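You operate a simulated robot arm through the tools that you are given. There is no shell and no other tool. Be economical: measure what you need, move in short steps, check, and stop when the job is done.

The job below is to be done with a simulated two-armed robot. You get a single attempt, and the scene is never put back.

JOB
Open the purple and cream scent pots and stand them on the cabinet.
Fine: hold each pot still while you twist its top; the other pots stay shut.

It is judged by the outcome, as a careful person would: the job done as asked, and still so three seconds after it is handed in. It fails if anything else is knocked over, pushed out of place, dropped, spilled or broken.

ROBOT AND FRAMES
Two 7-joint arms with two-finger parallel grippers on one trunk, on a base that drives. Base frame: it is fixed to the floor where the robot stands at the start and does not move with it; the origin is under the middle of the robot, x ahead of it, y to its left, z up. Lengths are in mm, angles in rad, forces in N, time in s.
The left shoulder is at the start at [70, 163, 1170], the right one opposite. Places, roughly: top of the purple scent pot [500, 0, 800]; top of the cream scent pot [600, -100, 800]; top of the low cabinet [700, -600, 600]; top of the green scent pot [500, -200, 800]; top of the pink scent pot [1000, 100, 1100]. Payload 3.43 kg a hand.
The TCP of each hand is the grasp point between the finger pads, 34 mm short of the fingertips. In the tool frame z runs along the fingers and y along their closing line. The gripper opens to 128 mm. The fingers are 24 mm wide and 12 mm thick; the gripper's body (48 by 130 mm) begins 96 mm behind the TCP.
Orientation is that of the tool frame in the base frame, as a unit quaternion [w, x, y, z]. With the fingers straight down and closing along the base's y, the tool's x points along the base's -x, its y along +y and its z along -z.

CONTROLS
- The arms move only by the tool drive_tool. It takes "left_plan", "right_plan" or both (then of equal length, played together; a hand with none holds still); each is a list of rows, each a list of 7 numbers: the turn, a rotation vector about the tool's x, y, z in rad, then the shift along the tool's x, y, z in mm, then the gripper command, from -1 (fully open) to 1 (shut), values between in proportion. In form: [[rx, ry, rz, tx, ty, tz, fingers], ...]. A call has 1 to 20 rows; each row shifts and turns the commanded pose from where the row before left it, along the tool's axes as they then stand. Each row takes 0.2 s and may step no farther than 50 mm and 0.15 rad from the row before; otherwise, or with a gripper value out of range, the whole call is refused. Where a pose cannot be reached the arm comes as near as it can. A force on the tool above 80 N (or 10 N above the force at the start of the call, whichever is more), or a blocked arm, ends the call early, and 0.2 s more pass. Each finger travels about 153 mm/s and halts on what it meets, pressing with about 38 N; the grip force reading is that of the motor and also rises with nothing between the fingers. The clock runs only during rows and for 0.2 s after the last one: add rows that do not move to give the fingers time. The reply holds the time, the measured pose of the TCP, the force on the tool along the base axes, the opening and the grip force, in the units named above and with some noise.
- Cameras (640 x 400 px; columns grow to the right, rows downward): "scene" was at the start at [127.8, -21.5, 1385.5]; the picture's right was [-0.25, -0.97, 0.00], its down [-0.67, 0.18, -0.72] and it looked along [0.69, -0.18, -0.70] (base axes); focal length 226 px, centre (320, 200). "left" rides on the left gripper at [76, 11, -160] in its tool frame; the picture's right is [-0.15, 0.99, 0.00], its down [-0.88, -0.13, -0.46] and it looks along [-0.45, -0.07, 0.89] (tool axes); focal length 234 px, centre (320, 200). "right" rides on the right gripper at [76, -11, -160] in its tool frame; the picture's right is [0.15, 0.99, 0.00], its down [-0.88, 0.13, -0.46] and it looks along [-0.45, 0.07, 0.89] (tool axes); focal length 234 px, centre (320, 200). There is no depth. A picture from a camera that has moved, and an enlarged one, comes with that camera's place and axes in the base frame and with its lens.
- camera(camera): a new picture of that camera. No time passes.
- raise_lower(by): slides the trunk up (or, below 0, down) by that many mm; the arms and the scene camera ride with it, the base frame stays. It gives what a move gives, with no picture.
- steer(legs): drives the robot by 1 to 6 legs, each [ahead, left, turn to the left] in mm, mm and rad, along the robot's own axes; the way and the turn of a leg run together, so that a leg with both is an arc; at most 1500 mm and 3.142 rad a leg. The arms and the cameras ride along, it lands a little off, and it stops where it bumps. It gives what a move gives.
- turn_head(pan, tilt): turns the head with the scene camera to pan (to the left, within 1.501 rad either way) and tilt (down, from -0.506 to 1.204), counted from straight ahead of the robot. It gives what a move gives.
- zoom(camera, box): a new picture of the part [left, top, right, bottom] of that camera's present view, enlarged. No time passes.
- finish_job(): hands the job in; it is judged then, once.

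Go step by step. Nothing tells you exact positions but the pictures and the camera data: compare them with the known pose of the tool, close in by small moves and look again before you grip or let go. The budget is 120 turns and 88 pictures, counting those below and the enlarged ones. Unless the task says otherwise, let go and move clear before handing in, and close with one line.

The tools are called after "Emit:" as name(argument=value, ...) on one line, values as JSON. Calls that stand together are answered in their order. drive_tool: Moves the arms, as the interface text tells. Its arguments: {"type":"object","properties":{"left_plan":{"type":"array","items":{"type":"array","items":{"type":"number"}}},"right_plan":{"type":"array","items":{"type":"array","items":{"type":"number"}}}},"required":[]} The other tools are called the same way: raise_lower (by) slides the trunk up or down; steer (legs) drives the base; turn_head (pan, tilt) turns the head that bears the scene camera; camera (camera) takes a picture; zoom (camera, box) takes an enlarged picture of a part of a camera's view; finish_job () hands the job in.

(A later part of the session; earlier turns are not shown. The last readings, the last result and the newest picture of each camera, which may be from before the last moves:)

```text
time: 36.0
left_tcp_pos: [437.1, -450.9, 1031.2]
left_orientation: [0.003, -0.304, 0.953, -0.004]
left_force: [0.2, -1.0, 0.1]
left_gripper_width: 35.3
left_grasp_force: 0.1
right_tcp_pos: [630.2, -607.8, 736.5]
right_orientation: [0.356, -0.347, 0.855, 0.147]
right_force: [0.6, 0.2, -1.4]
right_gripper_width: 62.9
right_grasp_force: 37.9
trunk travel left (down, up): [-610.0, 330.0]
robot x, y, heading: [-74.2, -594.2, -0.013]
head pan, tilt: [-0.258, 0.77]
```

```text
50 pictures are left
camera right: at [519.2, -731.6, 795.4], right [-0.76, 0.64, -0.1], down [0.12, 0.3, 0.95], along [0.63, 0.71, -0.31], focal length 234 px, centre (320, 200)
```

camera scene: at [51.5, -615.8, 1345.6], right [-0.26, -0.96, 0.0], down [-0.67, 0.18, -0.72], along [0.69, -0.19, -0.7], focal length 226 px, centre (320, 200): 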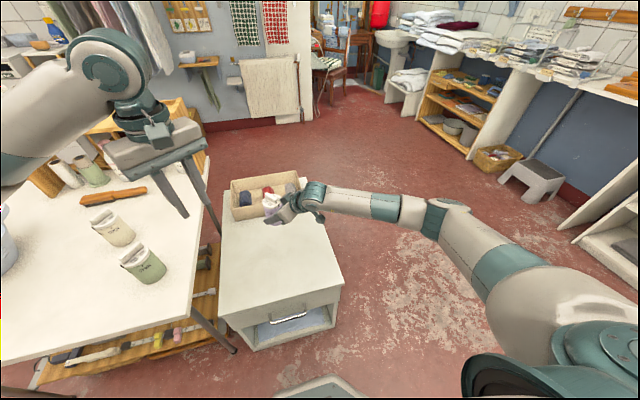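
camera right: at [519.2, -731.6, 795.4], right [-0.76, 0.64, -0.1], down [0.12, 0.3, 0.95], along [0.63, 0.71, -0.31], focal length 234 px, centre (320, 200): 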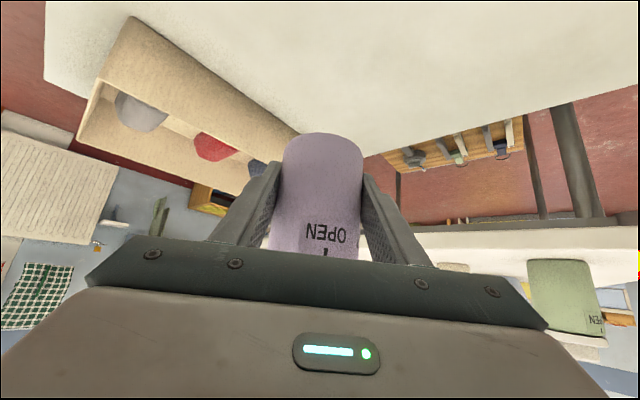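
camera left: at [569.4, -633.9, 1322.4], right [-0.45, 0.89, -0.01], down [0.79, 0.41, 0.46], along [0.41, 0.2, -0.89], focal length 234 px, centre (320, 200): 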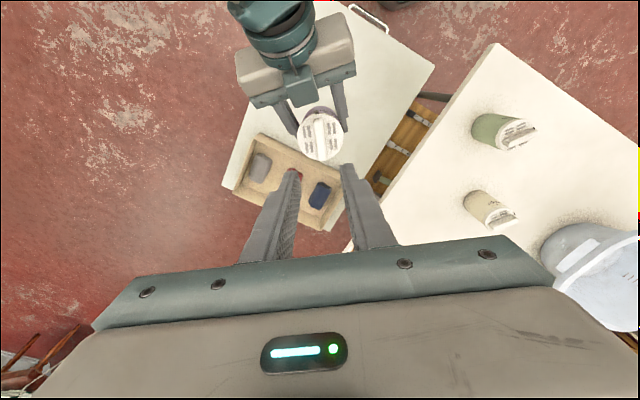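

Everything's clear. I'll lower another 80 mm with the trunk, then check the gap before touching down.

Emit:
raise_lower(by=-80)

Emit:
camera(camera="right")

Emit:
zoom(camera="scene", box=[210, 150, 360, 250])

```text
time: 37.2
left_tcp_pos: [436.5, -451.1, 951.2]
left_orientation: [0.003, -0.304, 0.953, -0.003]
left_force: [0.8, 0.3, 0.0]
left_gripper_width: 35.3
left_grasp_force: 0.1
right_tcp_pos: [631.6, -609.1, 657.6]
right_orientation: [0.356, -0.346, 0.855, 0.146]
right_force: [-0.4, -0.1, -0.9]
right_gripper_width: 62.7
right_grasp_force: 38.4
trunk travel left (down, up): [-530.0, 410.0]
robot x, y, heading: [-71.5, -594.4, -0.005]
head pan, tilt: [-0.258, 0.77]
```

```text
49 pictures are left
camera right: at [519.0, -731.6, 715.5], right [-0.76, 0.64, -0.1], down [0.12, 0.3, 0.95], along [0.63, 0.71, -0.31], focal length 234 px, centre (320, 200)
```

right: 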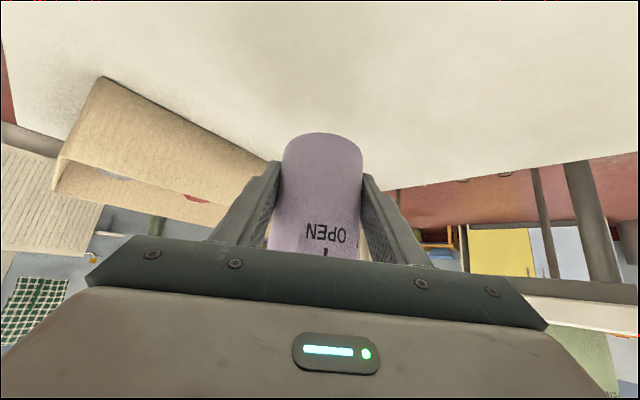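

```text
4.00 times, centred on (285, 200) of scene
camera zoom: at [51.3, -615.8, 1265.6], right [-0.26, -0.96, 0.0], down [-0.67, 0.18, -0.72], along [0.69, -0.19, -0.7], focal length 903 px, centre (460, 200)
```

zoom: 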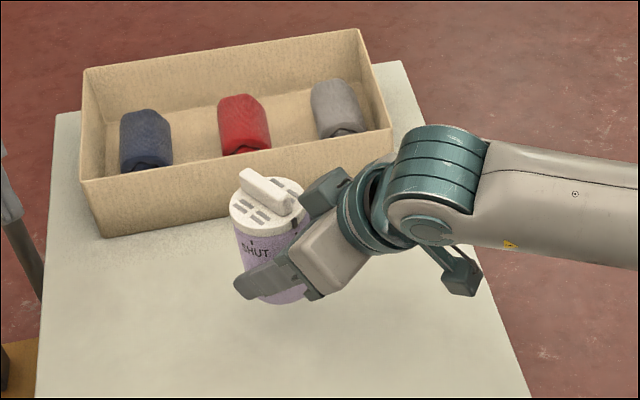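

There's about 17 mm left to go. I'll lower in small arm steps while watching the force.

Emit:
drive_tool(right_plan=[[0, 0, 0, 2.15, 0, 2.1, 1], [0, 0, 0, 2.15, 0, 2.1, 1], [0, 0, 0, 2.15, 0, 2.1, 1], [0, 0, 0, 2.15, 0, 2.1, 1], [0, 0, 0, 1.4, 0, 1.4, 1], [0, 0, 0, 0, 0, 0, 1]])

Emit:
zoom(camera="right", box=[260, 100, 380, 175])

```text
time: 38.6
left_tcp_pos: [436.5, -450.6, 951.7]
left_orientation: [0.003, -0.305, 0.953, -0.003]
left_force: [-0.4, -0.1, -0.2]
left_gripper_width: 35.0
left_grasp_force: 0.0
right_tcp_pos: [630.3, -608.8, 642.0]
right_orientation: [0.356, -0.346, 0.855, 0.147]
right_force: [-0.6, 0.1, -0.7]
right_gripper_width: 62.9
right_grasp_force: 37.6
trunk travel left (down, up): [-530.0, 410.0]
robot x, y, heading: [-73.5, -592.8, -0.003]
head pan, tilt: [-0.258, 0.77]
```

```text
5.33 times, centred on (320, 138) of right
camera zoom: at [518.9, -731.6, 701.3], right [-0.76, 0.64, -0.1], down [0.12, 0.3, 0.95], along [0.63, 0.71, -0.31], focal length 1249 px, centre (320, 533)
```

zoom: 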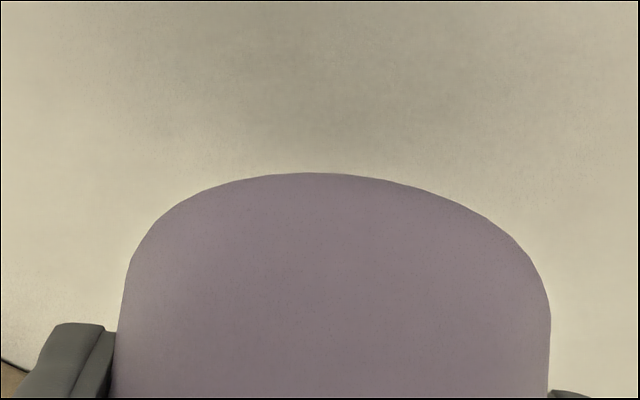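

No contact yet, so I'll keep going in about 1 mm steps.

Emit:
drive_tool(right_plan=[[0, 0, 0, 0.75, 0, 0.75, 1], [0, 0, 0, 0.75, 0, 0.75, 1], [0, 0, 0, 0.75, 0, 0.75, 1], [0, 0, 0, 0.75, 0, 0.75, 1], [0, 0, 0, 0, 0, 0, 1]])

```text
time: 39.8
left_tcp_pos: [436.0, -451.2, 949.8]
left_orientation: [0.003, -0.304, 0.953, -0.004]
left_force: [-0.1, -0.2, -0.3]
left_gripper_width: 35.1
left_grasp_force: 0.0
right_tcp_pos: [629.8, -608.6, 638.6]
right_orientation: [0.357, -0.347, 0.855, 0.147]
right_force: [-0.1, 0.3, -0.8]
right_gripper_width: 62.9
right_grasp_force: 37.6
trunk travel left (down, up): [-530.0, 410.0]
robot x, y, heading: [-76.1, -591.5, -0.008]
head pan, tilt: [-0.258, 0.77]
```

Emit:
drive_tool(right_plan=[[0, 0, 0, 0.75, 0, 0.75, 1], [0, 0, 0, 0.75, 0, 0.75, 1], [0, 0, 0, 0.75, 0, 0.75, 1], [0, 0, 0, 0, 0, 0, 1]])

Emit:
zoom(camera="right", box=[200, 60, 440, 210])

```text
time: 40.8
left_tcp_pos: [436.6, -450.8, 950.8]
left_orientation: [0.003, -0.304, 0.953, -0.004]
left_force: [-0.2, 0.5, -0.5]
left_gripper_width: 35.4
left_grasp_force: 0.0
right_tcp_pos: [629.4, -607.6, 634.8]
right_orientation: [0.357, -0.347, 0.855, 0.147]
right_force: [0.0, 0.0, -1.0]
right_gripper_width: 63.1
right_grasp_force: 37.7
trunk travel left (down, up): [-530.0, 410.0]
robot x, y, heading: [-75.8, -596.8, -0.011]
head pan, tilt: [-0.258, 0.77]
```

```text
2.67 times, centred on (320, 135) of right
camera zoom: at [519.3, -731.6, 693.5], right [-0.76, 0.64, -0.1], down [0.12, 0.3, 0.95], along [0.63, 0.71, -0.31], focal length 624 px, centre (320, 373)
```

zoom: 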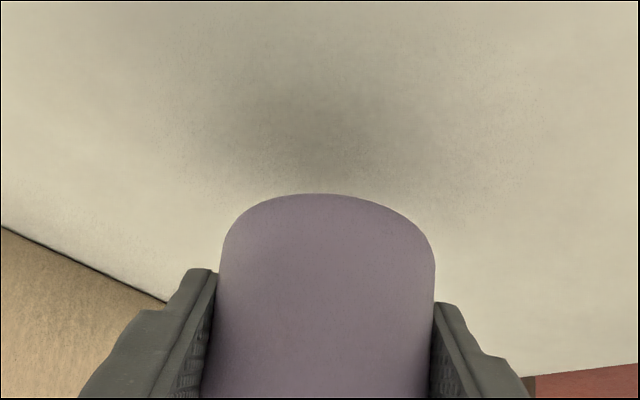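

Emit:
drive_tool(right_plan=[[0, 0, 0, 0.75, 0, 0.75, 1], [0, 0, 0, 0.75, 0, 0.75, 1], [0, 0, 0, 0.75, 0, 0.75, 1], [0, 0, 0, 0.75, 0, 0.75, 1], [0, 0, 0, 0.75, 0, 0.75, 1], [0, 0, 0, 0, 0, 0, 1]])

Emit:
zoom(camera="scene", box=[230, 170, 310, 230])

```text
time: 42.2
left_tcp_pos: [437.2, -449.3, 952.3]
left_orientation: [0.004, -0.304, 0.953, -0.005]
left_force: [0.1, -0.8, -0.2]
left_gripper_width: 35.3
left_grasp_force: 0.1
right_tcp_pos: [630.6, -608.8, 628.9]
right_orientation: [0.357, -0.347, 0.855, 0.147]
right_force: [-0.1, 0.1, -0.6]
right_gripper_width: 62.8
right_grasp_force: 37.5
trunk travel left (down, up): [-530.0, 410.0]
robot x, y, heading: [-79.1, -593.8, -0.011]
head pan, tilt: [-0.258, 0.77]
```

```text
6.67 times, centred on (270, 200) of scene
camera zoom: at [51.7, -615.8, 1265.5], right [-0.26, -0.96, 0.0], down [-0.67, 0.18, -0.72], along [0.69, -0.19, -0.7], focal length 1506 px, centre (653, 200)
```

zoom: 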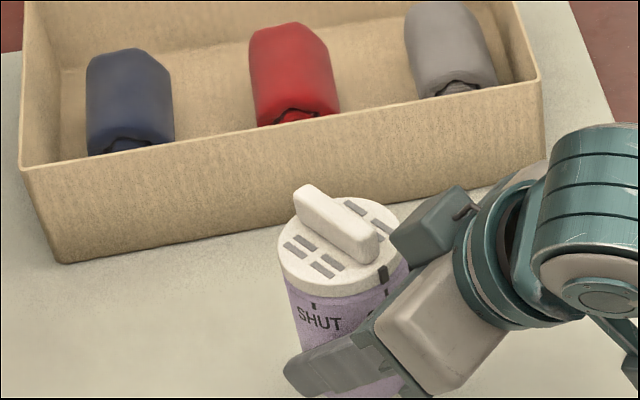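

Emit:
drive_tool(right_plan=[[0, 0, 0, 0.75, 0, 0.75, 1], [0, 0, 0, 0.75, 0, 0.75, 1], [0, 0, 0, 0.75, 0, 0.75, 1], [0, 0, 0, 0.75, 0, 0.75, 1], [0, 0, 0, 0.75, 0, 0.75, 1], [0, 0, 0, 0.75, 0, 0.75, 1], [0, 0, 0, 0, 0, 0, 1]])

Emit:
camera(camera="right")

```text
time: 43.8
left_tcp_pos: [435.8, -450.4, 950.5]
left_orientation: [0.003, -0.304, 0.953, -0.005]
left_force: [-0.4, 0.0, -0.3]
left_gripper_width: 35.1
left_grasp_force: 0.2
right_tcp_pos: [628.5, -608.5, 621.5]
right_orientation: [0.356, -0.347, 0.855, 0.147]
right_force: [0.4, 0.2, -1.2]
right_gripper_width: 62.8
right_grasp_force: 37.5
trunk travel left (down, up): [-530.0, 410.0]
robot x, y, heading: [-78.1, -592.2, -0.009]
head pan, tilt: [-0.258, 0.77]
```

```text
44 pictures are left
camera right: at [518.6, -731.2, 681.2], right [-0.76, 0.64, -0.1], down [0.12, 0.3, 0.95], along [0.63, 0.71, -0.31], focal length 234 px, centre (320, 200)
```

right: 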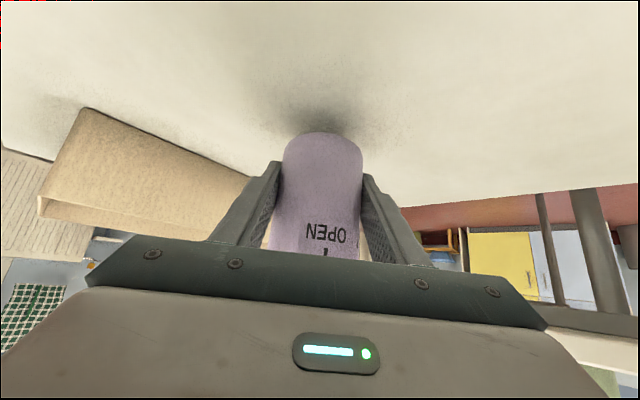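

The contact shadow is closing in, so I'm nearly there. I'll continue in small steps.

Emit:
drive_tool(right_plan=[[0, 0, 0, 0.75, 0, 0.75, 1], [0, 0, 0, 0.75, 0, 0.75, 1], [0, 0, 0, 0.75, 0, 0.75, 1], [0, 0, 0, 0.75, 0, 0.75, 1], [0, 0, 0, 0.75, 0, 0.75, 1], [0, 0, 0, 0.75, 0, 0.75, 1], [0, 0, 0, 0, 0, 0, 1]])

```text
time: 45.4
left_tcp_pos: [437.2, -450.9, 950.8]
left_orientation: [0.003, -0.304, 0.953, -0.004]
left_force: [0.4, 0.2, 0.0]
left_gripper_width: 35.1
left_grasp_force: 0.0
right_tcp_pos: [630.8, -607.6, 615.6]
right_orientation: [0.356, -0.347, 0.855, 0.146]
right_force: [-0.6, -0.4, -0.3]
right_gripper_width: 63.2
right_grasp_force: 37.6
trunk travel left (down, up): [-530.0, 410.0]
robot x, y, heading: [-77.8, -594.6, -0.011]
head pan, tilt: [-0.258, 0.77]
```

Emit:
drive_tool(right_plan=[[0, 0, 0, 0.75, 0, 0.75, 1], [0, 0, 0, 0.75, 0, 0.75, 1], [0, 0, 0, 0.75, 0, 0.75, 1], [0, 0, 0, 0.75, 0, 0.75, 1], [0, 0, 0, 0.75, 0, 0.75, 1], [0, 0, 0, 0, 0, 0, 1]])

Emit:
camera(camera="right")

```text
time: 46.8
left_tcp_pos: [436.3, -451.4, 950.5]
left_orientation: [0.004, -0.304, 0.953, -0.003]
left_force: [-0.3, -0.1, -0.6]
left_gripper_width: 35.4
left_grasp_force: 0.1
right_tcp_pos: [630.7, -607.0, 609.4]
right_orientation: [0.356, -0.346, 0.855, 0.146]
right_force: [-0.2, 0.1, -0.4]
right_gripper_width: 63.0
right_grasp_force: 38.2
trunk travel left (down, up): [-530.0, 410.0]
robot x, y, heading: [-75.5, -591.1, -0.008]
head pan, tilt: [-0.258, 0.77]
```

```text
43 pictures are left
camera right: at [519.6, -731.0, 668.5], right [-0.76, 0.64, -0.1], down [0.12, 0.3, 0.95], along [0.63, 0.71, -0.31], focal length 234 px, centre (320, 200)
```

right: 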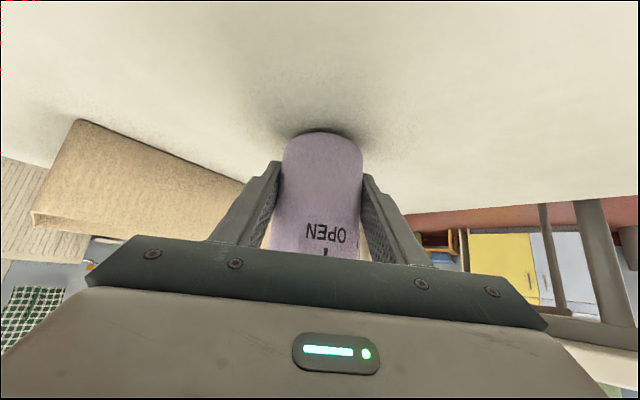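

The shadow now reaches the pot's base. A few more steps.

Emit:
drive_tool(right_plan=[[0, 0, 0, 0.75, 0, 0.75, 1], [0, 0, 0, 0.75, 0, 0.75, 1], [0, 0, 0, 0.75, 0, 0.75, 1], [0, 0, 0, 0.75, 0, 0.75, 1], [0, 0, 0, 0, 0, 0, 1]])

```text
time: 48.0
left_tcp_pos: [438.2, -451.3, 950.7]
left_orientation: [0.004, -0.304, 0.953, -0.004]
left_force: [0.3, -1.1, 0.8]
left_gripper_width: 35.0
left_grasp_force: 0.0
right_tcp_pos: [630.2, -607.4, 605.6]
right_orientation: [0.356, -0.346, 0.856, 0.146]
right_force: [-0.8, -0.2, -1.2]
right_gripper_width: 62.6
right_grasp_force: 38.4
trunk travel left (down, up): [-530.0, 410.0]
robot x, y, heading: [-77.3, -591.5, -0.004]
head pan, tilt: [-0.258, 0.77]
```

Emit:
drive_tool(right_plan=[[0, 0, 0, 0.75, 0, 0.75, 1], [0, 0, 0, 0.75, 0, 0.75, 1], [0, 0, 0, 0.75, 0, 0.75, 1], [0, 0, 0, 0.75, 0, 0.75, 1], [0, 0, 0, 0.75, 0, 0.75, 1], [0, 0, 0, 0, 0, 0, 1]])

Emit:
zoom(camera="right", box=[200, 60, 440, 210])

```text
time: 49.4
left_tcp_pos: [436.4, -452.5, 950.2]
left_orientation: [0.003, -0.304, 0.953, -0.004]
left_force: [-0.3, 0.0, -0.5]
left_gripper_width: 35.3
left_grasp_force: 0.1
right_tcp_pos: [629.8, -608.8, 599.5]
right_orientation: [0.356, -0.346, 0.856, 0.146]
right_force: [0.2, 0.0, 0.8]
right_gripper_width: 63.1
right_grasp_force: 38.0
trunk travel left (down, up): [-530.0, 410.0]
robot x, y, heading: [-73.0, -594.3, -0.007]
head pan, tilt: [-0.258, 0.77]
```

```text
2.67 times, centred on (320, 135) of right
camera zoom: at [518.7, -731.7, 658.7], right [-0.76, 0.64, -0.1], down [0.12, 0.3, 0.95], along [0.63, 0.71, -0.31], focal length 624 px, centre (320, 373)
```

zoom: 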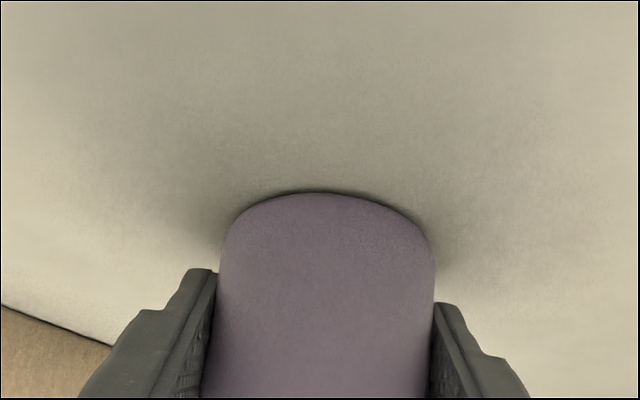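

Emit:
drive_tool(right_plan=[[0, 0, 0, 0.75, 0, 0.75, 1], [0, 0, 0, 0.75, 0, 0.75, 1], [0, 0, 0, 0, 0, 0, 1]])

```text
time: 50.2
left_tcp_pos: [435.1, -452.3, 951.3]
left_orientation: [0.002, -0.304, 0.953, -0.004]
left_force: [-0.1, -1.1, -0.1]
left_gripper_width: 35.2
left_grasp_force: 0.1
right_tcp_pos: [628.9, -608.8, 600.6]
right_orientation: [0.358, -0.346, 0.854, 0.147]
right_force: [-1.0, -1.4, 11.4]
right_gripper_width: 62.9
right_grasp_force: 38.0
trunk travel left (down, up): [-530.0, 410.0]
robot x, y, heading: [-78.3, -595.8, -0.01]
head pan, tilt: [-0.258, 0.77]
```

There's contact (11 N), so the pot stands on the cabinet. I'll ease off 1 mm, open, and withdraw along the fingers.

Emit:
drive_tool(right_plan=[[0, 0, 0, -0.9, 0, -0.9, 1], [0, 0, 0, 0, 0, 0, -0.1], [0, 0, 0, 0, 0, 0, -0.3], [0, 0, 0, 0, 0, 0, -0.7], [0, 0, 0, 0, 0, 0, -0.7], [0, 0, 0, 0, 0, -30, -0.7], [0, 0, 0, 0, 0, -40, -0.7], [0, 0, 0, 0, 0, -40, -0.7], [0, 0, 0, 0, 0, -40, -1], [0, 0, 0, 0, 0, 0, -1]])

Emit:
camera(camera="scene")

Emit:
camera(camera="right")

```text
time: 52.4
left_tcp_pos: [438.2, -449.9, 950.4]
left_orientation: [0.002, -0.304, 0.953, -0.005]
left_force: [-0.6, -0.4, 0.3]
left_gripper_width: 35.3
left_grasp_force: 0.0
right_tcp_pos: [555.7, -683.6, 705.8]
right_orientation: [0.357, -0.346, 0.855, 0.146]
right_force: [0.0, -0.7, 1.0]
right_gripper_width: 128.2
right_grasp_force: 0.2
trunk travel left (down, up): [-530.0, 410.0]
robot x, y, heading: [-70.7, -591.8, -0.008]
head pan, tilt: [-0.258, 0.77]
```

```text
41 pictures are left
camera scene: at [52.2, -615.4, 1265.4], right [-0.26, -0.96, 0.0], down [-0.67, 0.18, -0.72], along [0.69, -0.19, -0.7], focal length 226 px, centre (320, 200)
```

scene: 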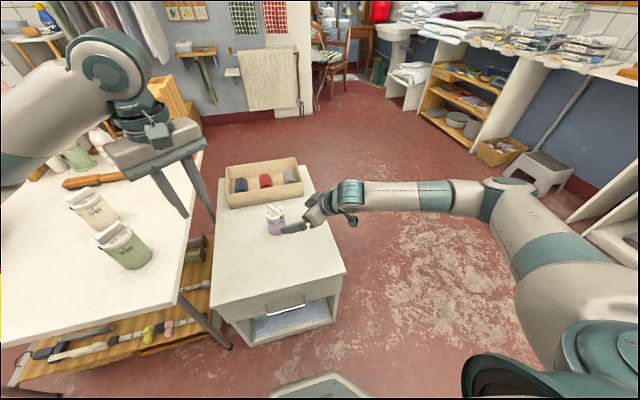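

```text
40 pictures are left
camera right: at [444.3, -807.1, 764.4], right [-0.76, 0.64, -0.1], down [0.12, 0.3, 0.95], along [0.63, 0.71, -0.31], focal length 234 px, centre (320, 200)
```

right: 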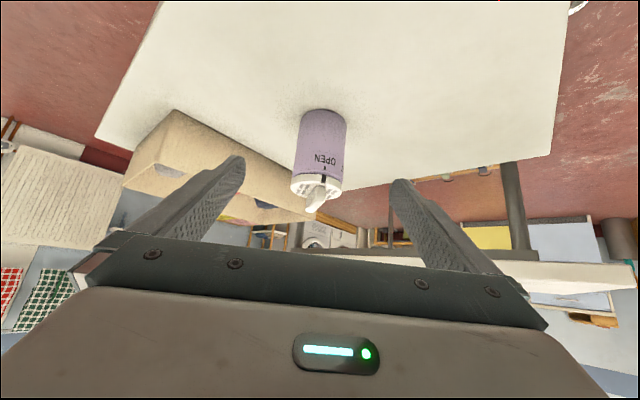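

Purple stands open on the cabinet at about (634, −602). I'll raise the trunk and drive back to the table, so that cream sits ahead and to the right of the robot.

Emit:
raise_lower(by=310)

Emit:
steer(legs=[[-250, 0, 0.008], [0, 616, 0], [260, 0, 0]])

Emit:
camera(camera="scene")

Emit:
zoom(camera="left", box=[0, 0, 640, 400])

```text
time: 55.5
left_tcp_pos: [437.4, -449.8, 1260.8]
left_orientation: [0.003, -0.304, 0.953, -0.005]
left_force: [-0.1, 0.5, -0.5]
left_gripper_width: 35.3
left_grasp_force: 0.0
right_tcp_pos: [554.7, -683.8, 1015.5]
right_orientation: [0.357, -0.346, 0.855, 0.146]
right_force: [0.2, -0.5, -0.4]
right_gripper_width: 128.2
right_grasp_force: 0.0
trunk travel left (down, up): [-840.0, 100.0]
robot x, y, heading: [-74.5, -594.5, -0.008]
head pan, tilt: [-0.258, 0.77]
```

```text
time: 61.9
left_tcp_pos: [451.4, 175.7, 1262.1]
left_orientation: [0.003, -0.305, 0.952, -0.004]
left_force: [0.2, -0.8, 0.3]
left_gripper_width: 35.2
left_grasp_force: 0.0
right_tcp_pos: [569.9, -59.6, 1016.9]
right_orientation: [0.356, -0.348, 0.855, 0.146]
right_force: [0.6, -1.0, -0.2]
right_gripper_width: 127.8
right_grasp_force: 0.0
trunk travel left (down, up): [-840.0, 100.0]
robot x, y, heading: [-57.6, 33.0, -0.01]
head pan, tilt: [-0.258, 0.77]
```

```text
39 pictures are left
camera scene: at [66.1, 9.6, 1575.7], right [-0.26, -0.96, 0.0], down [-0.67, 0.18, -0.72], along [0.69, -0.19, -0.7], focal length 226 px, centre (320, 200)
```

scene: 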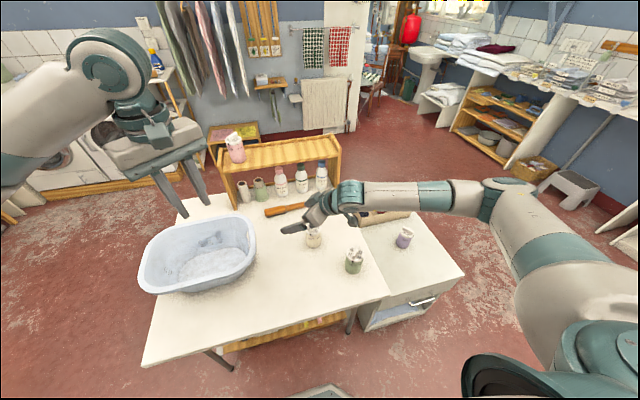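

```text
1.00 times, centred on (320, 200) of left
camera zoom: at [382.7, 141.1, 1420.0], right [-0.45, 0.89, -0.01], down [0.79, 0.41, 0.46], along [0.41, 0.2, -0.89], focal length 234 px, centre (320, 200)
```

zoom: 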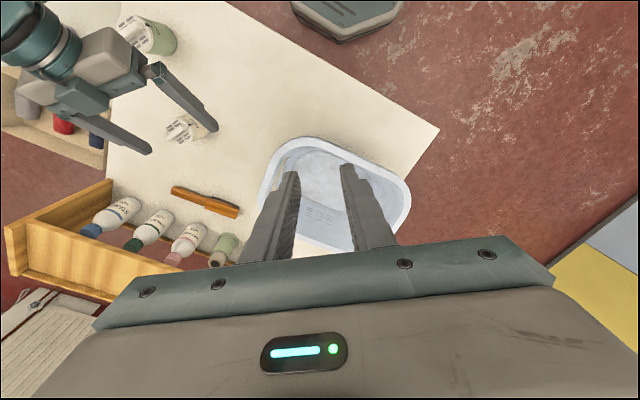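

Back at the table. I'll turn the right hand to head straight forward so it clears green, and turn the left wrist to match cream's fin.

Emit:
drive_tool(right_plan=[[0.0935, 0, 0.0913, 0, 0, 0, -1], [0.0935, 0, 0.0913, 0, 0, 0, -1], [0.0935, 0, 0.0913, 0, 0, 0, -1], [0.0935, 0, 0.0913, 0, 0, 0, -1], [0.0935, 0, 0.0913, 0, 0, 0, -1], [0.0935, 0, 0.0913, 0, 0, 0, -1], [0, 0, 0, -3.1, -18.7, -26.8, -1], [0, 0, 0, -3.1, -18.7, -26.8, -1], [0, 0, 0, -3.1, -18.7, -26.8, -1], [0, 0, 0, 0, 0, 0, -1]], left_plan=[[0, 0, 0.126, 0, 0, 0, 0.38], [0, 0, 0.126, 0, 0, 0, 0.38], [0, 0, 0.126, 0, 0, 0, 0.38], [0, 0, 0.126, 0, 0, 0, 0.38], [0, 0, 0.126, 0, 0, 0, 0.38], [0, 0, 0.126, 0, 0, 0, 0.38], [0, 0, 0.126, 0, 0, 0, 0.38], [0, 0, 0.126, 0, 0, 0, 0.38], [0, 0, 0.126, 0, 0, 0, 0.38], [0, 0, 0, 0, 0, 0, 0.38]])

Emit:
raise_lower(by=-190)

Emit:
camera(camera="scene")

Emit:
camera(camera="right")

```text
time: 64.1
left_tcp_pos: [453.1, 175.0, 1259.7]
left_orientation: [0.005, 0.256, 0.967, -0.003]
left_force: [0.6, 0.7, -0.3]
left_gripper_width: 39.5
left_grasp_force: 0.1
right_tcp_pos: [519.2, -114.1, 1079.6]
right_orientation: [0.385, 0.006, 0.923, -0.004]
right_force: [1.4, -0.2, -0.2]
right_gripper_width: 128.2
right_grasp_force: 0.0
trunk travel left (down, up): [-840.0, 100.0]
robot x, y, heading: [-58.8, 31.4, -0.009]
head pan, tilt: [-0.258, 0.77]
```

```text
time: 66.2
left_tcp_pos: [452.3, 175.4, 1070.9]
left_orientation: [0.005, 0.255, 0.967, -0.002]
left_force: [-0.1, -0.7, 0.4]
left_gripper_width: 39.7
left_grasp_force: 0.0
right_tcp_pos: [518.3, -113.0, 890.1]
right_orientation: [0.385, 0.006, 0.923, -0.004]
right_force: [-0.5, 0.0, -0.1]
right_gripper_width: 128.0
right_grasp_force: 0.0
trunk travel left (down, up): [-650.0, 290.0]
robot x, y, heading: [-62.4, 33.4, -0.012]
head pan, tilt: [-0.258, 0.77]
```

```text
37 pictures are left
camera scene: at [67.5, 9.5, 1385.6], right [-0.26, -0.96, 0.0], down [-0.67, 0.18, -0.72], along [0.69, -0.19, -0.7], focal length 226 px, centre (320, 200)
```

scene: 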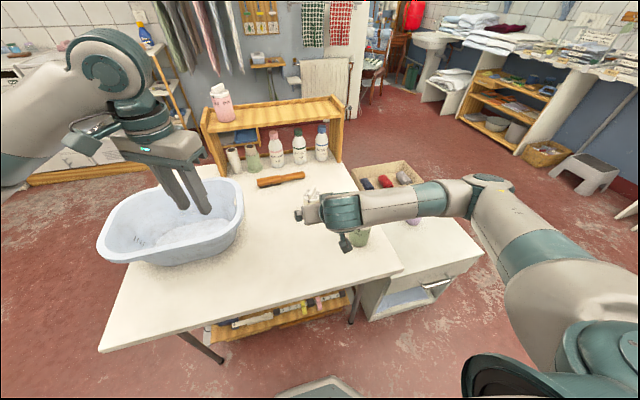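

```text
36 pictures are left
camera right: at [352.4, -121.4, 948.9], right [-0.09, 0.99, -0.11], down [0.3, 0.13, 0.95], along [0.95, 0.05, -0.31], focal length 234 px, centre (320, 200)
```

right: 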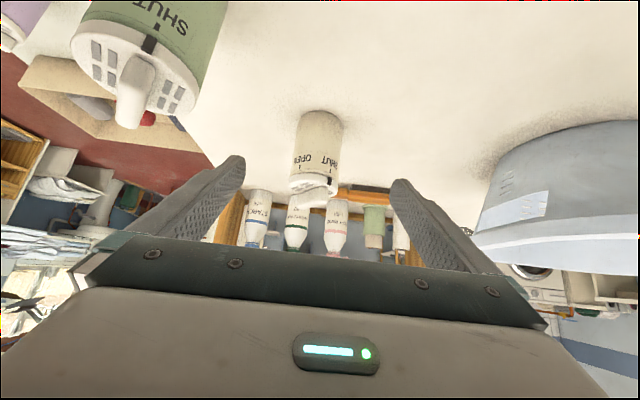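

Alignment on cream is about 1.5 mm off and the range matches purple's. I'll slide in with the fingers open, stopping a bit short to look.

Emit:
drive_tool(right_plan=[[0, 0, 0, 0, -1.5, 35, -1], [0, 0, 0, 0, 0, 35, -1], [0, 0, 0, 0, 0, 35, -1], [0, 0, 0, 0, 0, 35, -1], [0, 0, 0, 0, 0, 8, -1], [0, 0, 0, 0, 0, 0, -1]])

Emit:
camera(camera="right")

Emit:
camera(camera="scene")

```text
time: 67.6
left_tcp_pos: [453.3, 174.5, 1069.6]
left_orientation: [0.004, 0.255, 0.967, -0.002]
left_force: [0.1, -0.2, 0.3]
left_gripper_width: 39.6
left_grasp_force: 0.1
right_tcp_pos: [623.6, -117.2, 786.6]
right_orientation: [0.385, 0.005, 0.923, -0.003]
right_force: [0.6, 0.1, -0.1]
right_gripper_width: 128.0
right_grasp_force: 0.1
trunk travel left (down, up): [-650.0, 290.0]
robot x, y, heading: [-60.7, 31.4, -0.008]
head pan, tilt: [-0.258, 0.77]
```

```text
35 pictures are left
camera right: at [457.9, -124.7, 844.7], right [-0.09, 0.99, -0.11], down [0.3, 0.13, 0.95], along [0.95, 0.05, -0.31], focal length 234 px, centre (320, 200)
```

right: 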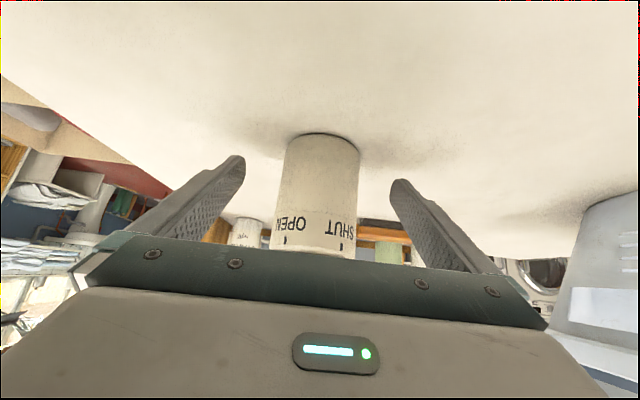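

```text
34 pictures are left
camera scene: at [67.8, 9.5, 1385.5], right [-0.26, -0.96, 0.0], down [-0.67, 0.18, -0.72], along [0.69, -0.19, -0.7], focal length 226 px, centre (320, 200)
```

scene: 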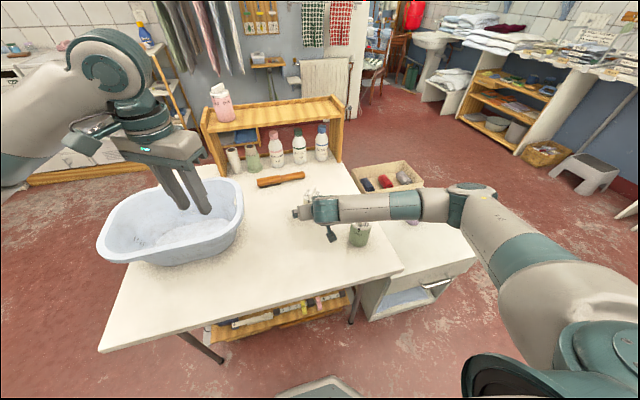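

Cream is centred between the fingers, with a gap above green. I'll move 8 mm further in and close gently.

Emit:
drive_tool(right_plan=[[0, 0, 0, 0, 0, 8, -1], [0, 0, 0, 0, 0, 0, -0.5], [0, 0, 0, 0, 0, 0, -0.2], [0, 0, 0, 0, 0, 0, 0], [0, 0, 0, 0, 0, 0, 0.5], [0, 0, 0, 0, 0, 0, 1], [0, 0, 0, 0, 0, 0, 1]])

Emit:
zoom(camera="scene", box=[280, 170, 400, 260])

```text
time: 69.2
left_tcp_pos: [452.5, 174.5, 1071.1]
left_orientation: [0.005, 0.254, 0.967, -0.002]
left_force: [-0.3, 0.0, -0.1]
left_gripper_width: 39.6
left_grasp_force: 0.1
right_tcp_pos: [629.4, -116.5, 780.8]
right_orientation: [0.385, 0.004, 0.923, -0.003]
right_force: [0.3, 0.0, 1.3]
right_gripper_width: 64.3
right_grasp_force: 37.9
trunk travel left (down, up): [-650.0, 290.0]
robot x, y, heading: [-62.3, 32.1, -0.008]
head pan, tilt: [-0.258, 0.77]
```

```text
4.44 times, centred on (340, 215) of scene
camera zoom: at [67.5, 9.5, 1385.5], right [-0.26, -0.96, 0.0], down [-0.67, 0.18, -0.72], along [0.69, -0.19, -0.7], focal length 1004 px, centre (231, 133)
```

zoom: 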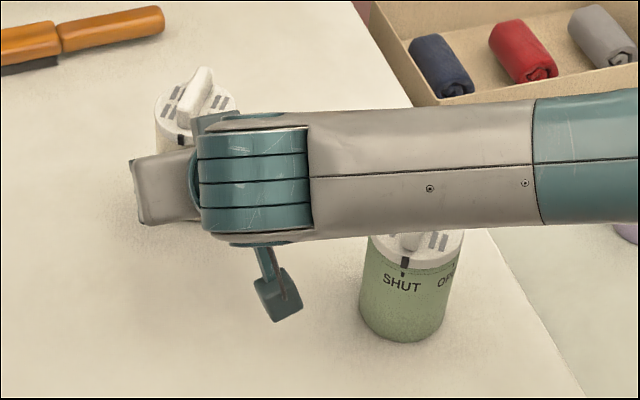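

Cream is held (64.3 mm, 38 N) and green is untouched. I'll bring the left hand above cream to look at its top.

Emit:
drive_tool(left_plan=[[0, 0, 0, -37.8, -20.5, 0, 0.38], [0, 0, 0, -37.8, -20.5, 0, 0.38], [0, 0, 0, -37.8, -20.5, 0, 0.38], [0, 0, 0, -37.8, -20.5, 0, 0.38], [0, 0, 0, -37.8, -20.5, 0, 0.38], [0, 0, 0, -37.8, -20.5, 0, 0.38], [0, 0, 0, -37.8, -20.5, 0, 0.38], [0, 0, 0, -37.8, -20.5, 0, 0.38], [0, 0, 0, 0, 0, 30, 0.38], [0, 0, 0, 0, 0, 0, 0.38]])

Emit:
zoom(camera="left", box=[250, 80, 390, 200])

```text
time: 71.4
left_tcp_pos: [634.8, -117.7, 1042.9]
left_orientation: [0.004, 0.255, 0.967, -0.001]
left_force: [-0.2, 0.2, -0.8]
left_gripper_width: 39.8
left_grasp_force: 0.2
right_tcp_pos: [628.5, -117.5, 779.8]
right_orientation: [0.385, 0.006, 0.923, -0.004]
right_force: [-0.4, -0.4, 0.1]
right_gripper_width: 64.5
right_grasp_force: 38.3
trunk travel left (down, up): [-650.0, 290.0]
robot x, y, heading: [-56.1, 31.3, -0.011]
head pan, tilt: [-0.258, 0.77]
```

```text
3.33 times, centred on (320, 140) of left
camera zoom: at [573.7, -70.3, 1202.2], right [0.62, 0.79, 0.0], down [0.7, -0.55, 0.47], along [0.37, -0.29, -0.89], focal length 781 px, centre (320, 400)
```

zoom: 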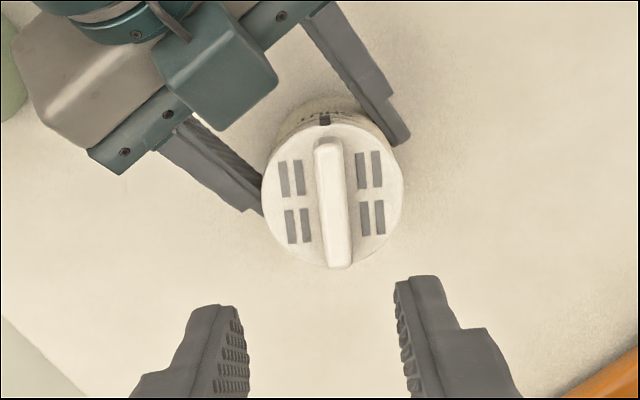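

Cream's axis is at about (642, −118), with its fin at azimuth −32°. I'll align the left hand and come down to just above the fin.

Emit:
drive_tool(left_plan=[[0, 0, 0.04, -6.2, 3.7, 0, 0.38], [0, 0, 0, 0, 0, 40, 0.38], [0, 0, 0, 0, 0, 40, 0.38], [0, 0, 0, 0, 0, 40, 0.38], [0, 0, 0, 0, 0, 20, 0.38], [0, 0, 0, 0, 0, 0, 0.38]])

Emit:
zoom(camera="left", box=[240, 80, 400, 240])

```text
time: 72.8
left_tcp_pos: [643.3, -116.1, 903.7]
left_orientation: [0.004, 0.275, 0.961, -0.002]
left_force: [-0.1, 0.4, -0.3]
left_gripper_width: 39.5
left_grasp_force: 0.1
right_tcp_pos: [629.9, -115.8, 780.7]
right_orientation: [0.385, 0.004, 0.923, -0.003]
right_force: [-0.3, -0.1, 0.1]
right_gripper_width: 64.2
right_grasp_force: 38.5
trunk travel left (down, up): [-650.0, 290.0]
robot x, y, heading: [-61.1, 32.3, -0.013]
head pan, tilt: [-0.258, 0.77]
```

```text
2.50 times, centred on (320, 160) of left
camera zoom: at [585.1, -65.9, 1062.0], right [0.65, 0.76, 0.0], down [0.68, -0.57, 0.47], along [0.36, -0.3, -0.89], focal length 585 px, centre (320, 300)
```

zoom: 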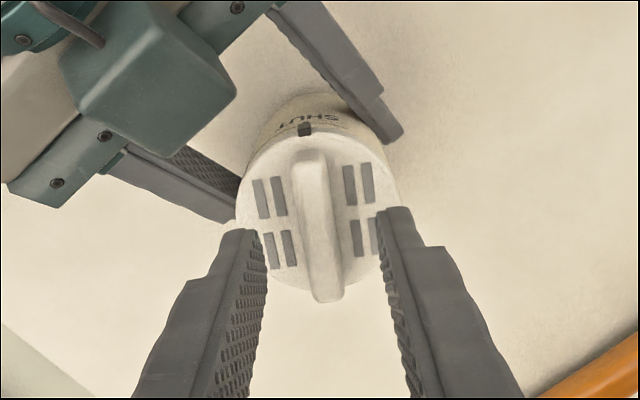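

The fin is centred. I'll go down 22 mm and close on it.

Emit:
drive_tool(left_plan=[[0, 0, 0, 0, 0, 11, 0.38], [0, 0, 0, 0, 0, 11, 0.38], [0, 0, 0, 0, 0, 0, 0.55], [0, 0, 0, 0, 0, 0, 0.7], [0, 0, 0, 0, 0, 0, 0.85], [0, 0, 0, 0, 0, 0, 1], [0, 0, 0, 0, 0, 0, 1]])

Emit:
zoom(camera="left", box=[240, 80, 400, 240])

```text
time: 74.4
left_tcp_pos: [643.9, -117.2, 881.2]
left_orientation: [0.005, 0.274, 0.962, -0.002]
left_force: [0.9, 2.5, -1.1]
left_gripper_width: 11.6
left_grasp_force: 38.1
right_tcp_pos: [630.8, -116.8, 780.4]
right_orientation: [0.385, 0.006, 0.923, -0.003]
right_force: [-2.0, -2.0, 1.4]
right_gripper_width: 64.0
right_grasp_force: 38.4
trunk travel left (down, up): [-650.0, 290.0]
robot x, y, heading: [-60.1, 31.2, -0.008]
head pan, tilt: [-0.258, 0.77]
```

```text
2.50 times, centred on (320, 160) of left
camera zoom: at [584.7, -66.4, 1040.4], right [0.65, 0.76, 0.0], down [0.68, -0.57, 0.46], along [0.36, -0.3, -0.89], focal length 585 px, centre (320, 300)
```

zoom: 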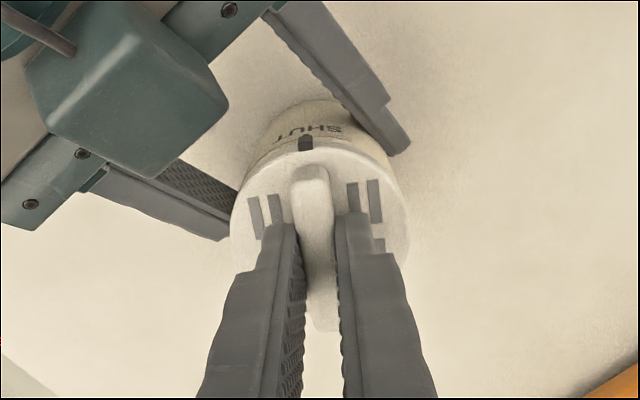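

The fin is gripped with almost no stray force. I'll twist counter-clockwise by about 1.15 rad.

Emit:
drive_tool(left_plan=[[0, 0, -0.1, 0, 0.3, 0, 1], [0, 0, -0.1, 0, 0.3, 0, 1], [0, 0, -0.1, 0, 0.3, 0, 1], [0, 0, -0.1, 0, 0.3, 0, 1], [0, 0, -0.1, 0, 0.3, 0, 1], [0, 0, -0.1, 0, 0.3, 0, 1], [0, 0, -0.1, 0, 0.3, 0, 1], [0, 0, -0.1, 0, 0.3, 0, 1], [0, 0, -0.1, 0, 0.3, 0, 1], [0, 0, -0.1, 0, 0.3, 0, 1], [0, 0, -0.1, 0, 0.3, 0, 1], [0, 0, -0.05, 0, 0.1, 0, 1], [0, 0, 0, 0, 0, 0, 1]])

Emit:
zoom(camera="left", box=[280, 110, 350, 160])

```text
time: 77.2
left_tcp_pos: [643.7, -115.1, 881.7]
left_orientation: [0.004, -0.293, 0.956, -0.005]
left_force: [5.5, -15.0, -2.9]
left_gripper_width: 11.9
left_grasp_force: 38.0
right_tcp_pos: [629.4, -114.8, 779.0]
right_orientation: [0.385, 0.004, 0.923, -0.002]
right_force: [-6.7, 15.6, 3.3]
right_gripper_width: 64.1
right_grasp_force: 38.2
trunk travel left (down, up): [-650.0, 290.0]
robot x, y, heading: [-61.8, 33.8, -0.009]
head pan, tilt: [-0.258, 0.77]
```

```text
8.00 times, centred on (315, 135) of left
camera zoom: at [573.8, -147.4, 1040.9], right [-0.43, 0.9, -0.01], down [0.8, 0.39, 0.46], along [0.42, 0.19, -0.89], focal length 1873 px, centre (360, 720)
```

zoom: 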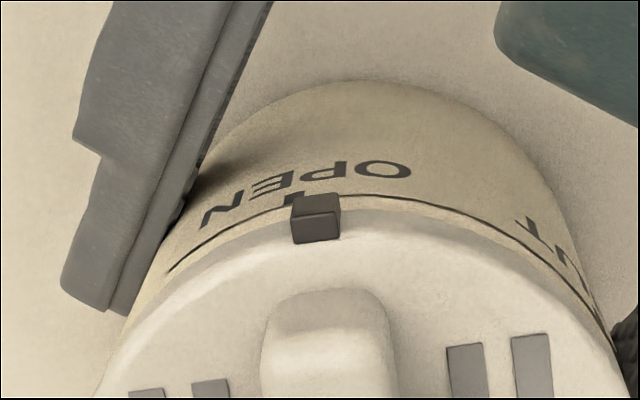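

The OPEN tick is still about 3° further on, so I'll add a small turn.

Emit:
drive_tool(left_plan=[[0, 0, -0.055, 0, -0.2, 0, 1], [0, 0, 0, 0, 0, 0, 1]])

Emit:
zoom(camera="left", box=[280, 110, 350, 160])

```text
time: 77.8
left_tcp_pos: [643.6, -115.1, 882.1]
left_orientation: [0.004, -0.319, 0.948, -0.006]
left_force: [6.3, -19.4, -1.6]
left_gripper_width: 12.0
left_grasp_force: 38.2
right_tcp_pos: [630.0, -115.7, 781.0]
right_orientation: [0.384, 0.004, 0.923, -0.002]
right_force: [-7.4, 18.8, 2.5]
right_gripper_width: 64.2
right_grasp_force: 37.5
trunk travel left (down, up): [-650.0, 290.0]
robot x, y, heading: [-60.1, 29.3, -0.012]
head pan, tilt: [-0.258, 0.77]
```

```text
8.00 times, centred on (315, 135) of left
camera zoom: at [575.7, -151.2, 1040.9], right [-0.48, 0.88, -0.01], down [0.78, 0.43, 0.46], along [0.41, 0.21, -0.89], focal length 1873 px, centre (360, 720)
```

zoom: 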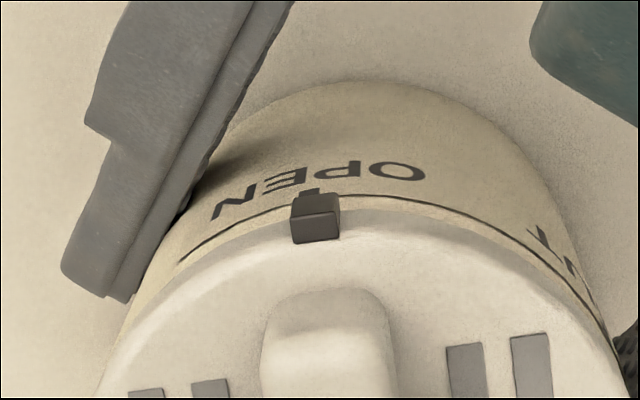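

The marker is aligned with OPEN. I'll relieve the small side load, release the fin and rise.

Emit:
drive_tool(left_plan=[[0, 0, 0, 0.9, -1.2, 0, 1], [0, 0, 0, 0, 0, 0, 0.7], [0, 0, 0, 0, 0, 0, 0.45], [0, 0, 0, 0, 0, 0, 0.45], [0, 0, 0, 0, 0, -20, 0.45], [0, 0, 0, 0, 0, -40, 0.45], [0, 0, 0, 0, 0, -40, 0.45], [0, 0, 0, 0, 0, -40, 0.45], [0, 0, 0, 0, 0, 0, 0.45]])

Emit:
zoom(camera="left", box=[260, 80, 380, 180])

```text
time: 79.8
left_tcp_pos: [641.3, -116.8, 1022.8]
left_orientation: [0.003, -0.32, 0.948, -0.004]
left_force: [0.1, -0.8, 1.2]
left_gripper_width: 35.4
left_grasp_force: 0.0
right_tcp_pos: [630.7, -116.6, 779.8]
right_orientation: [0.384, 0.006, 0.923, -0.004]
right_force: [1.0, 0.4, 0.0]
right_gripper_width: 64.0
right_grasp_force: 38.1
trunk travel left (down, up): [-650.0, 290.0]
robot x, y, heading: [-58.5, 30.8, -0.006]
head pan, tilt: [-0.258, 0.77]
```

```text
4.00 times, centred on (320, 130) of left
camera zoom: at [573.1, -153.0, 1181.7], right [-0.48, 0.88, -0.01], down [0.78, 0.43, 0.46], along [0.41, 0.21, -0.89], focal length 937 px, centre (320, 480)
```

zoom: 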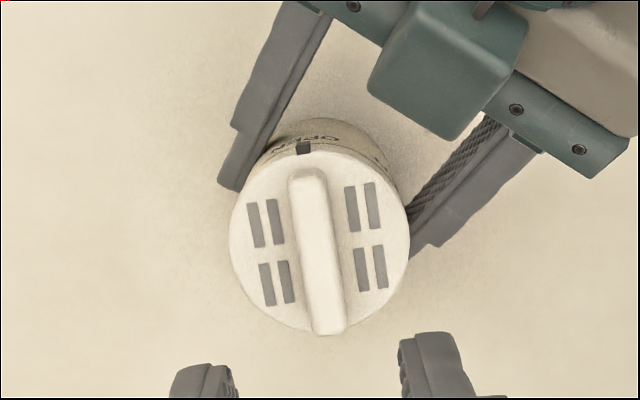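

Cream is open. I'll retract the left hand, lift with the trunk, then drive to the cabinet as before.

Emit:
drive_tool(left_plan=[[0, 0, 0, 11.3, 40, -10, 0.45], [0, 0, 0, 11.3, 40, -10, 0.45], [0, 0, 0, 11.3, 40, -10, 0.45], [0, 0, 0, 11.3, 40, -10, 0.45], [0, 0, 0, 11.3, 40, -10, 0.45], [0, 0, 0, 11.3, 40, -10, 0.45], [0, 0, 0, 0, 0, 0, 0.45]])

Emit:
raise_lower(by=200)

Emit:
camera(camera="scene")

```text
time: 81.4
left_tcp_pos: [441.2, 32.7, 1080.8]
left_orientation: [0.003, -0.319, 0.948, -0.004]
left_force: [-0.4, -0.8, 0.8]
left_gripper_width: 35.2
left_grasp_force: 0.1
right_tcp_pos: [630.1, -117.0, 779.4]
right_orientation: [0.385, 0.005, 0.923, -0.003]
right_force: [-0.2, 1.2, -0.7]
right_gripper_width: 64.2
right_grasp_force: 37.9
trunk travel left (down, up): [-650.0, 290.0]
robot x, y, heading: [-60.6, 31.9, -0.012]
head pan, tilt: [-0.258, 0.77]
```

```text
time: 83.6
left_tcp_pos: [442.6, 32.7, 1280.0]
left_orientation: [0.002, -0.319, 0.948, -0.005]
left_force: [0.9, -0.3, 0.0]
left_gripper_width: 35.1
left_grasp_force: 0.0
right_tcp_pos: [630.0, -116.8, 979.3]
right_orientation: [0.385, 0.004, 0.923, -0.003]
right_force: [0.0, 0.7, -0.8]
right_gripper_width: 64.0
right_grasp_force: 38.3
trunk travel left (down, up): [-850.0, 90.0]
robot x, y, heading: [-62.8, 30.0, -0.011]
head pan, tilt: [-0.258, 0.77]
```

```text
26 pictures are left
camera scene: at [68.0, 9.4, 1585.4], right [-0.26, -0.96, 0.0], down [-0.67, 0.18, -0.72], along [0.69, -0.19, -0.7], focal length 226 px, centre (320, 200)
```

scene: 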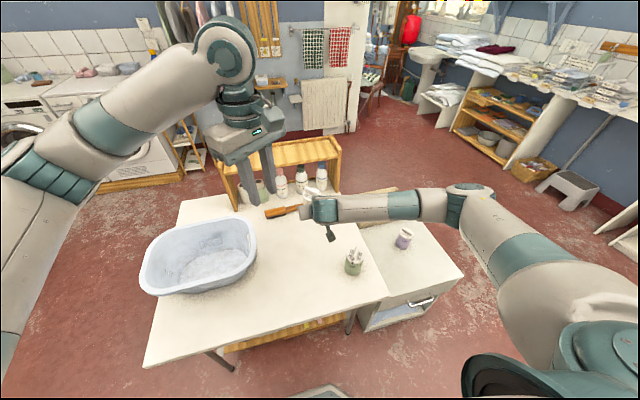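

Emit:
steer(legs=[[-350, 0, 0.01], [0, -424, 0], [207, 0, 0]])

Emit:
camera(camera="scene")

Emit:
camera(camera="right")

```text
time: 89.2
left_tcp_pos: [298.1, -380.9, 1281.6]
left_orientation: [0.003, -0.319, 0.948, -0.004]
left_force: [0.3, 0.0, 0.7]
left_gripper_width: 35.3
left_grasp_force: 0.0
right_tcp_pos: [486.3, -530.7, 982.2]
right_orientation: [0.386, 0.004, 0.922, -0.003]
right_force: [-0.1, 0.0, -0.9]
right_gripper_width: 64.0
right_grasp_force: 38.1
trunk travel left (down, up): [-850.0, 90.0]
robot x, y, heading: [-200.4, -384.4, -0.011]
head pan, tilt: [-0.258, 0.77]
```

```text
25 pictures are left
camera scene: at [-76.2, -405.2, 1585.8], right [-0.26, -0.97, 0.0], down [-0.67, 0.18, -0.72], along [0.69, -0.19, -0.7], focal length 226 px, centre (320, 200)
```

scene: 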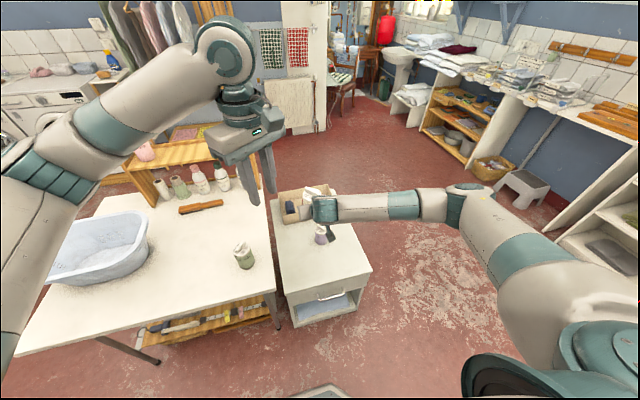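

```text
24 pictures are left
camera right: at [320.8, -538.5, 1040.2], right [-0.09, 0.99, -0.11], down [0.3, 0.13, 0.95], along [0.95, 0.06, -0.3], focal length 234 px, centre (320, 200)
```

right: 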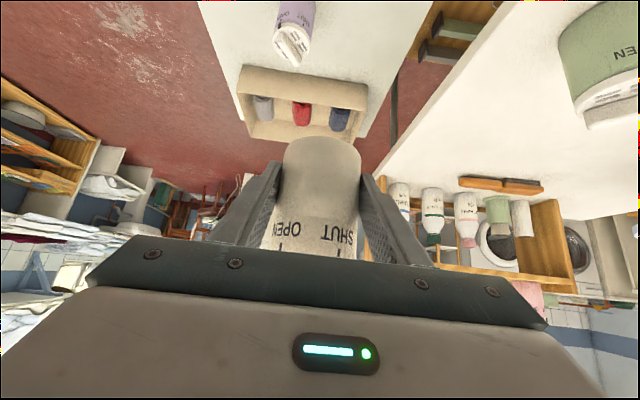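

Cream hangs over the front part of the cabinet, clear of purple. I'll lower with the trunk in stages.

Emit:
raise_lower(by=-220)

Emit:
camera(camera="scene")

Emit:
camera(camera="left")

```text
time: 91.5
left_tcp_pos: [299.4, -380.9, 1061.4]
left_orientation: [0.003, -0.32, 0.947, -0.004]
left_force: [0.6, -1.0, 0.5]
left_gripper_width: 35.1
left_grasp_force: 0.1
right_tcp_pos: [489.0, -530.6, 760.3]
right_orientation: [0.385, 0.004, 0.923, -0.003]
right_force: [0.2, 0.7, -0.1]
right_gripper_width: 63.7
right_grasp_force: 37.9
trunk travel left (down, up): [-630.0, 310.0]
robot x, y, heading: [-199.2, -378.9, -0.009]
head pan, tilt: [-0.258, 0.77]
```

```text
23 pictures are left
camera scene: at [-74.0, -405.3, 1365.6], right [-0.26, -0.97, 0.0], down [-0.67, 0.18, -0.72], along [0.69, -0.19, -0.7], focal length 226 px, centre (320, 200)
```

scene: 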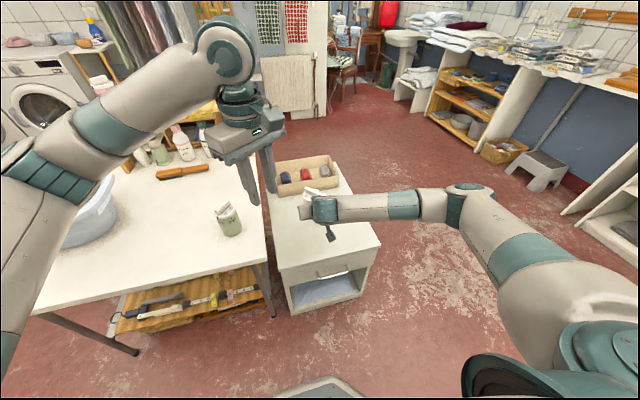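

```text
22 pictures are left
camera left: at [232.3, -417.2, 1219.3], right [-0.48, 0.88, -0.01], down [0.78, 0.43, 0.46], along [0.41, 0.21, -0.89], focal length 234 px, centre (320, 200)
```

left: 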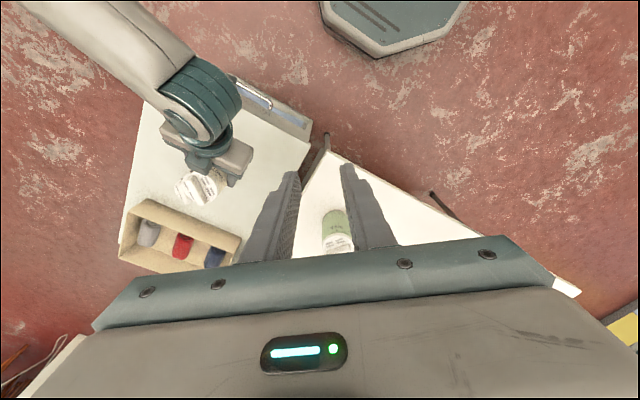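

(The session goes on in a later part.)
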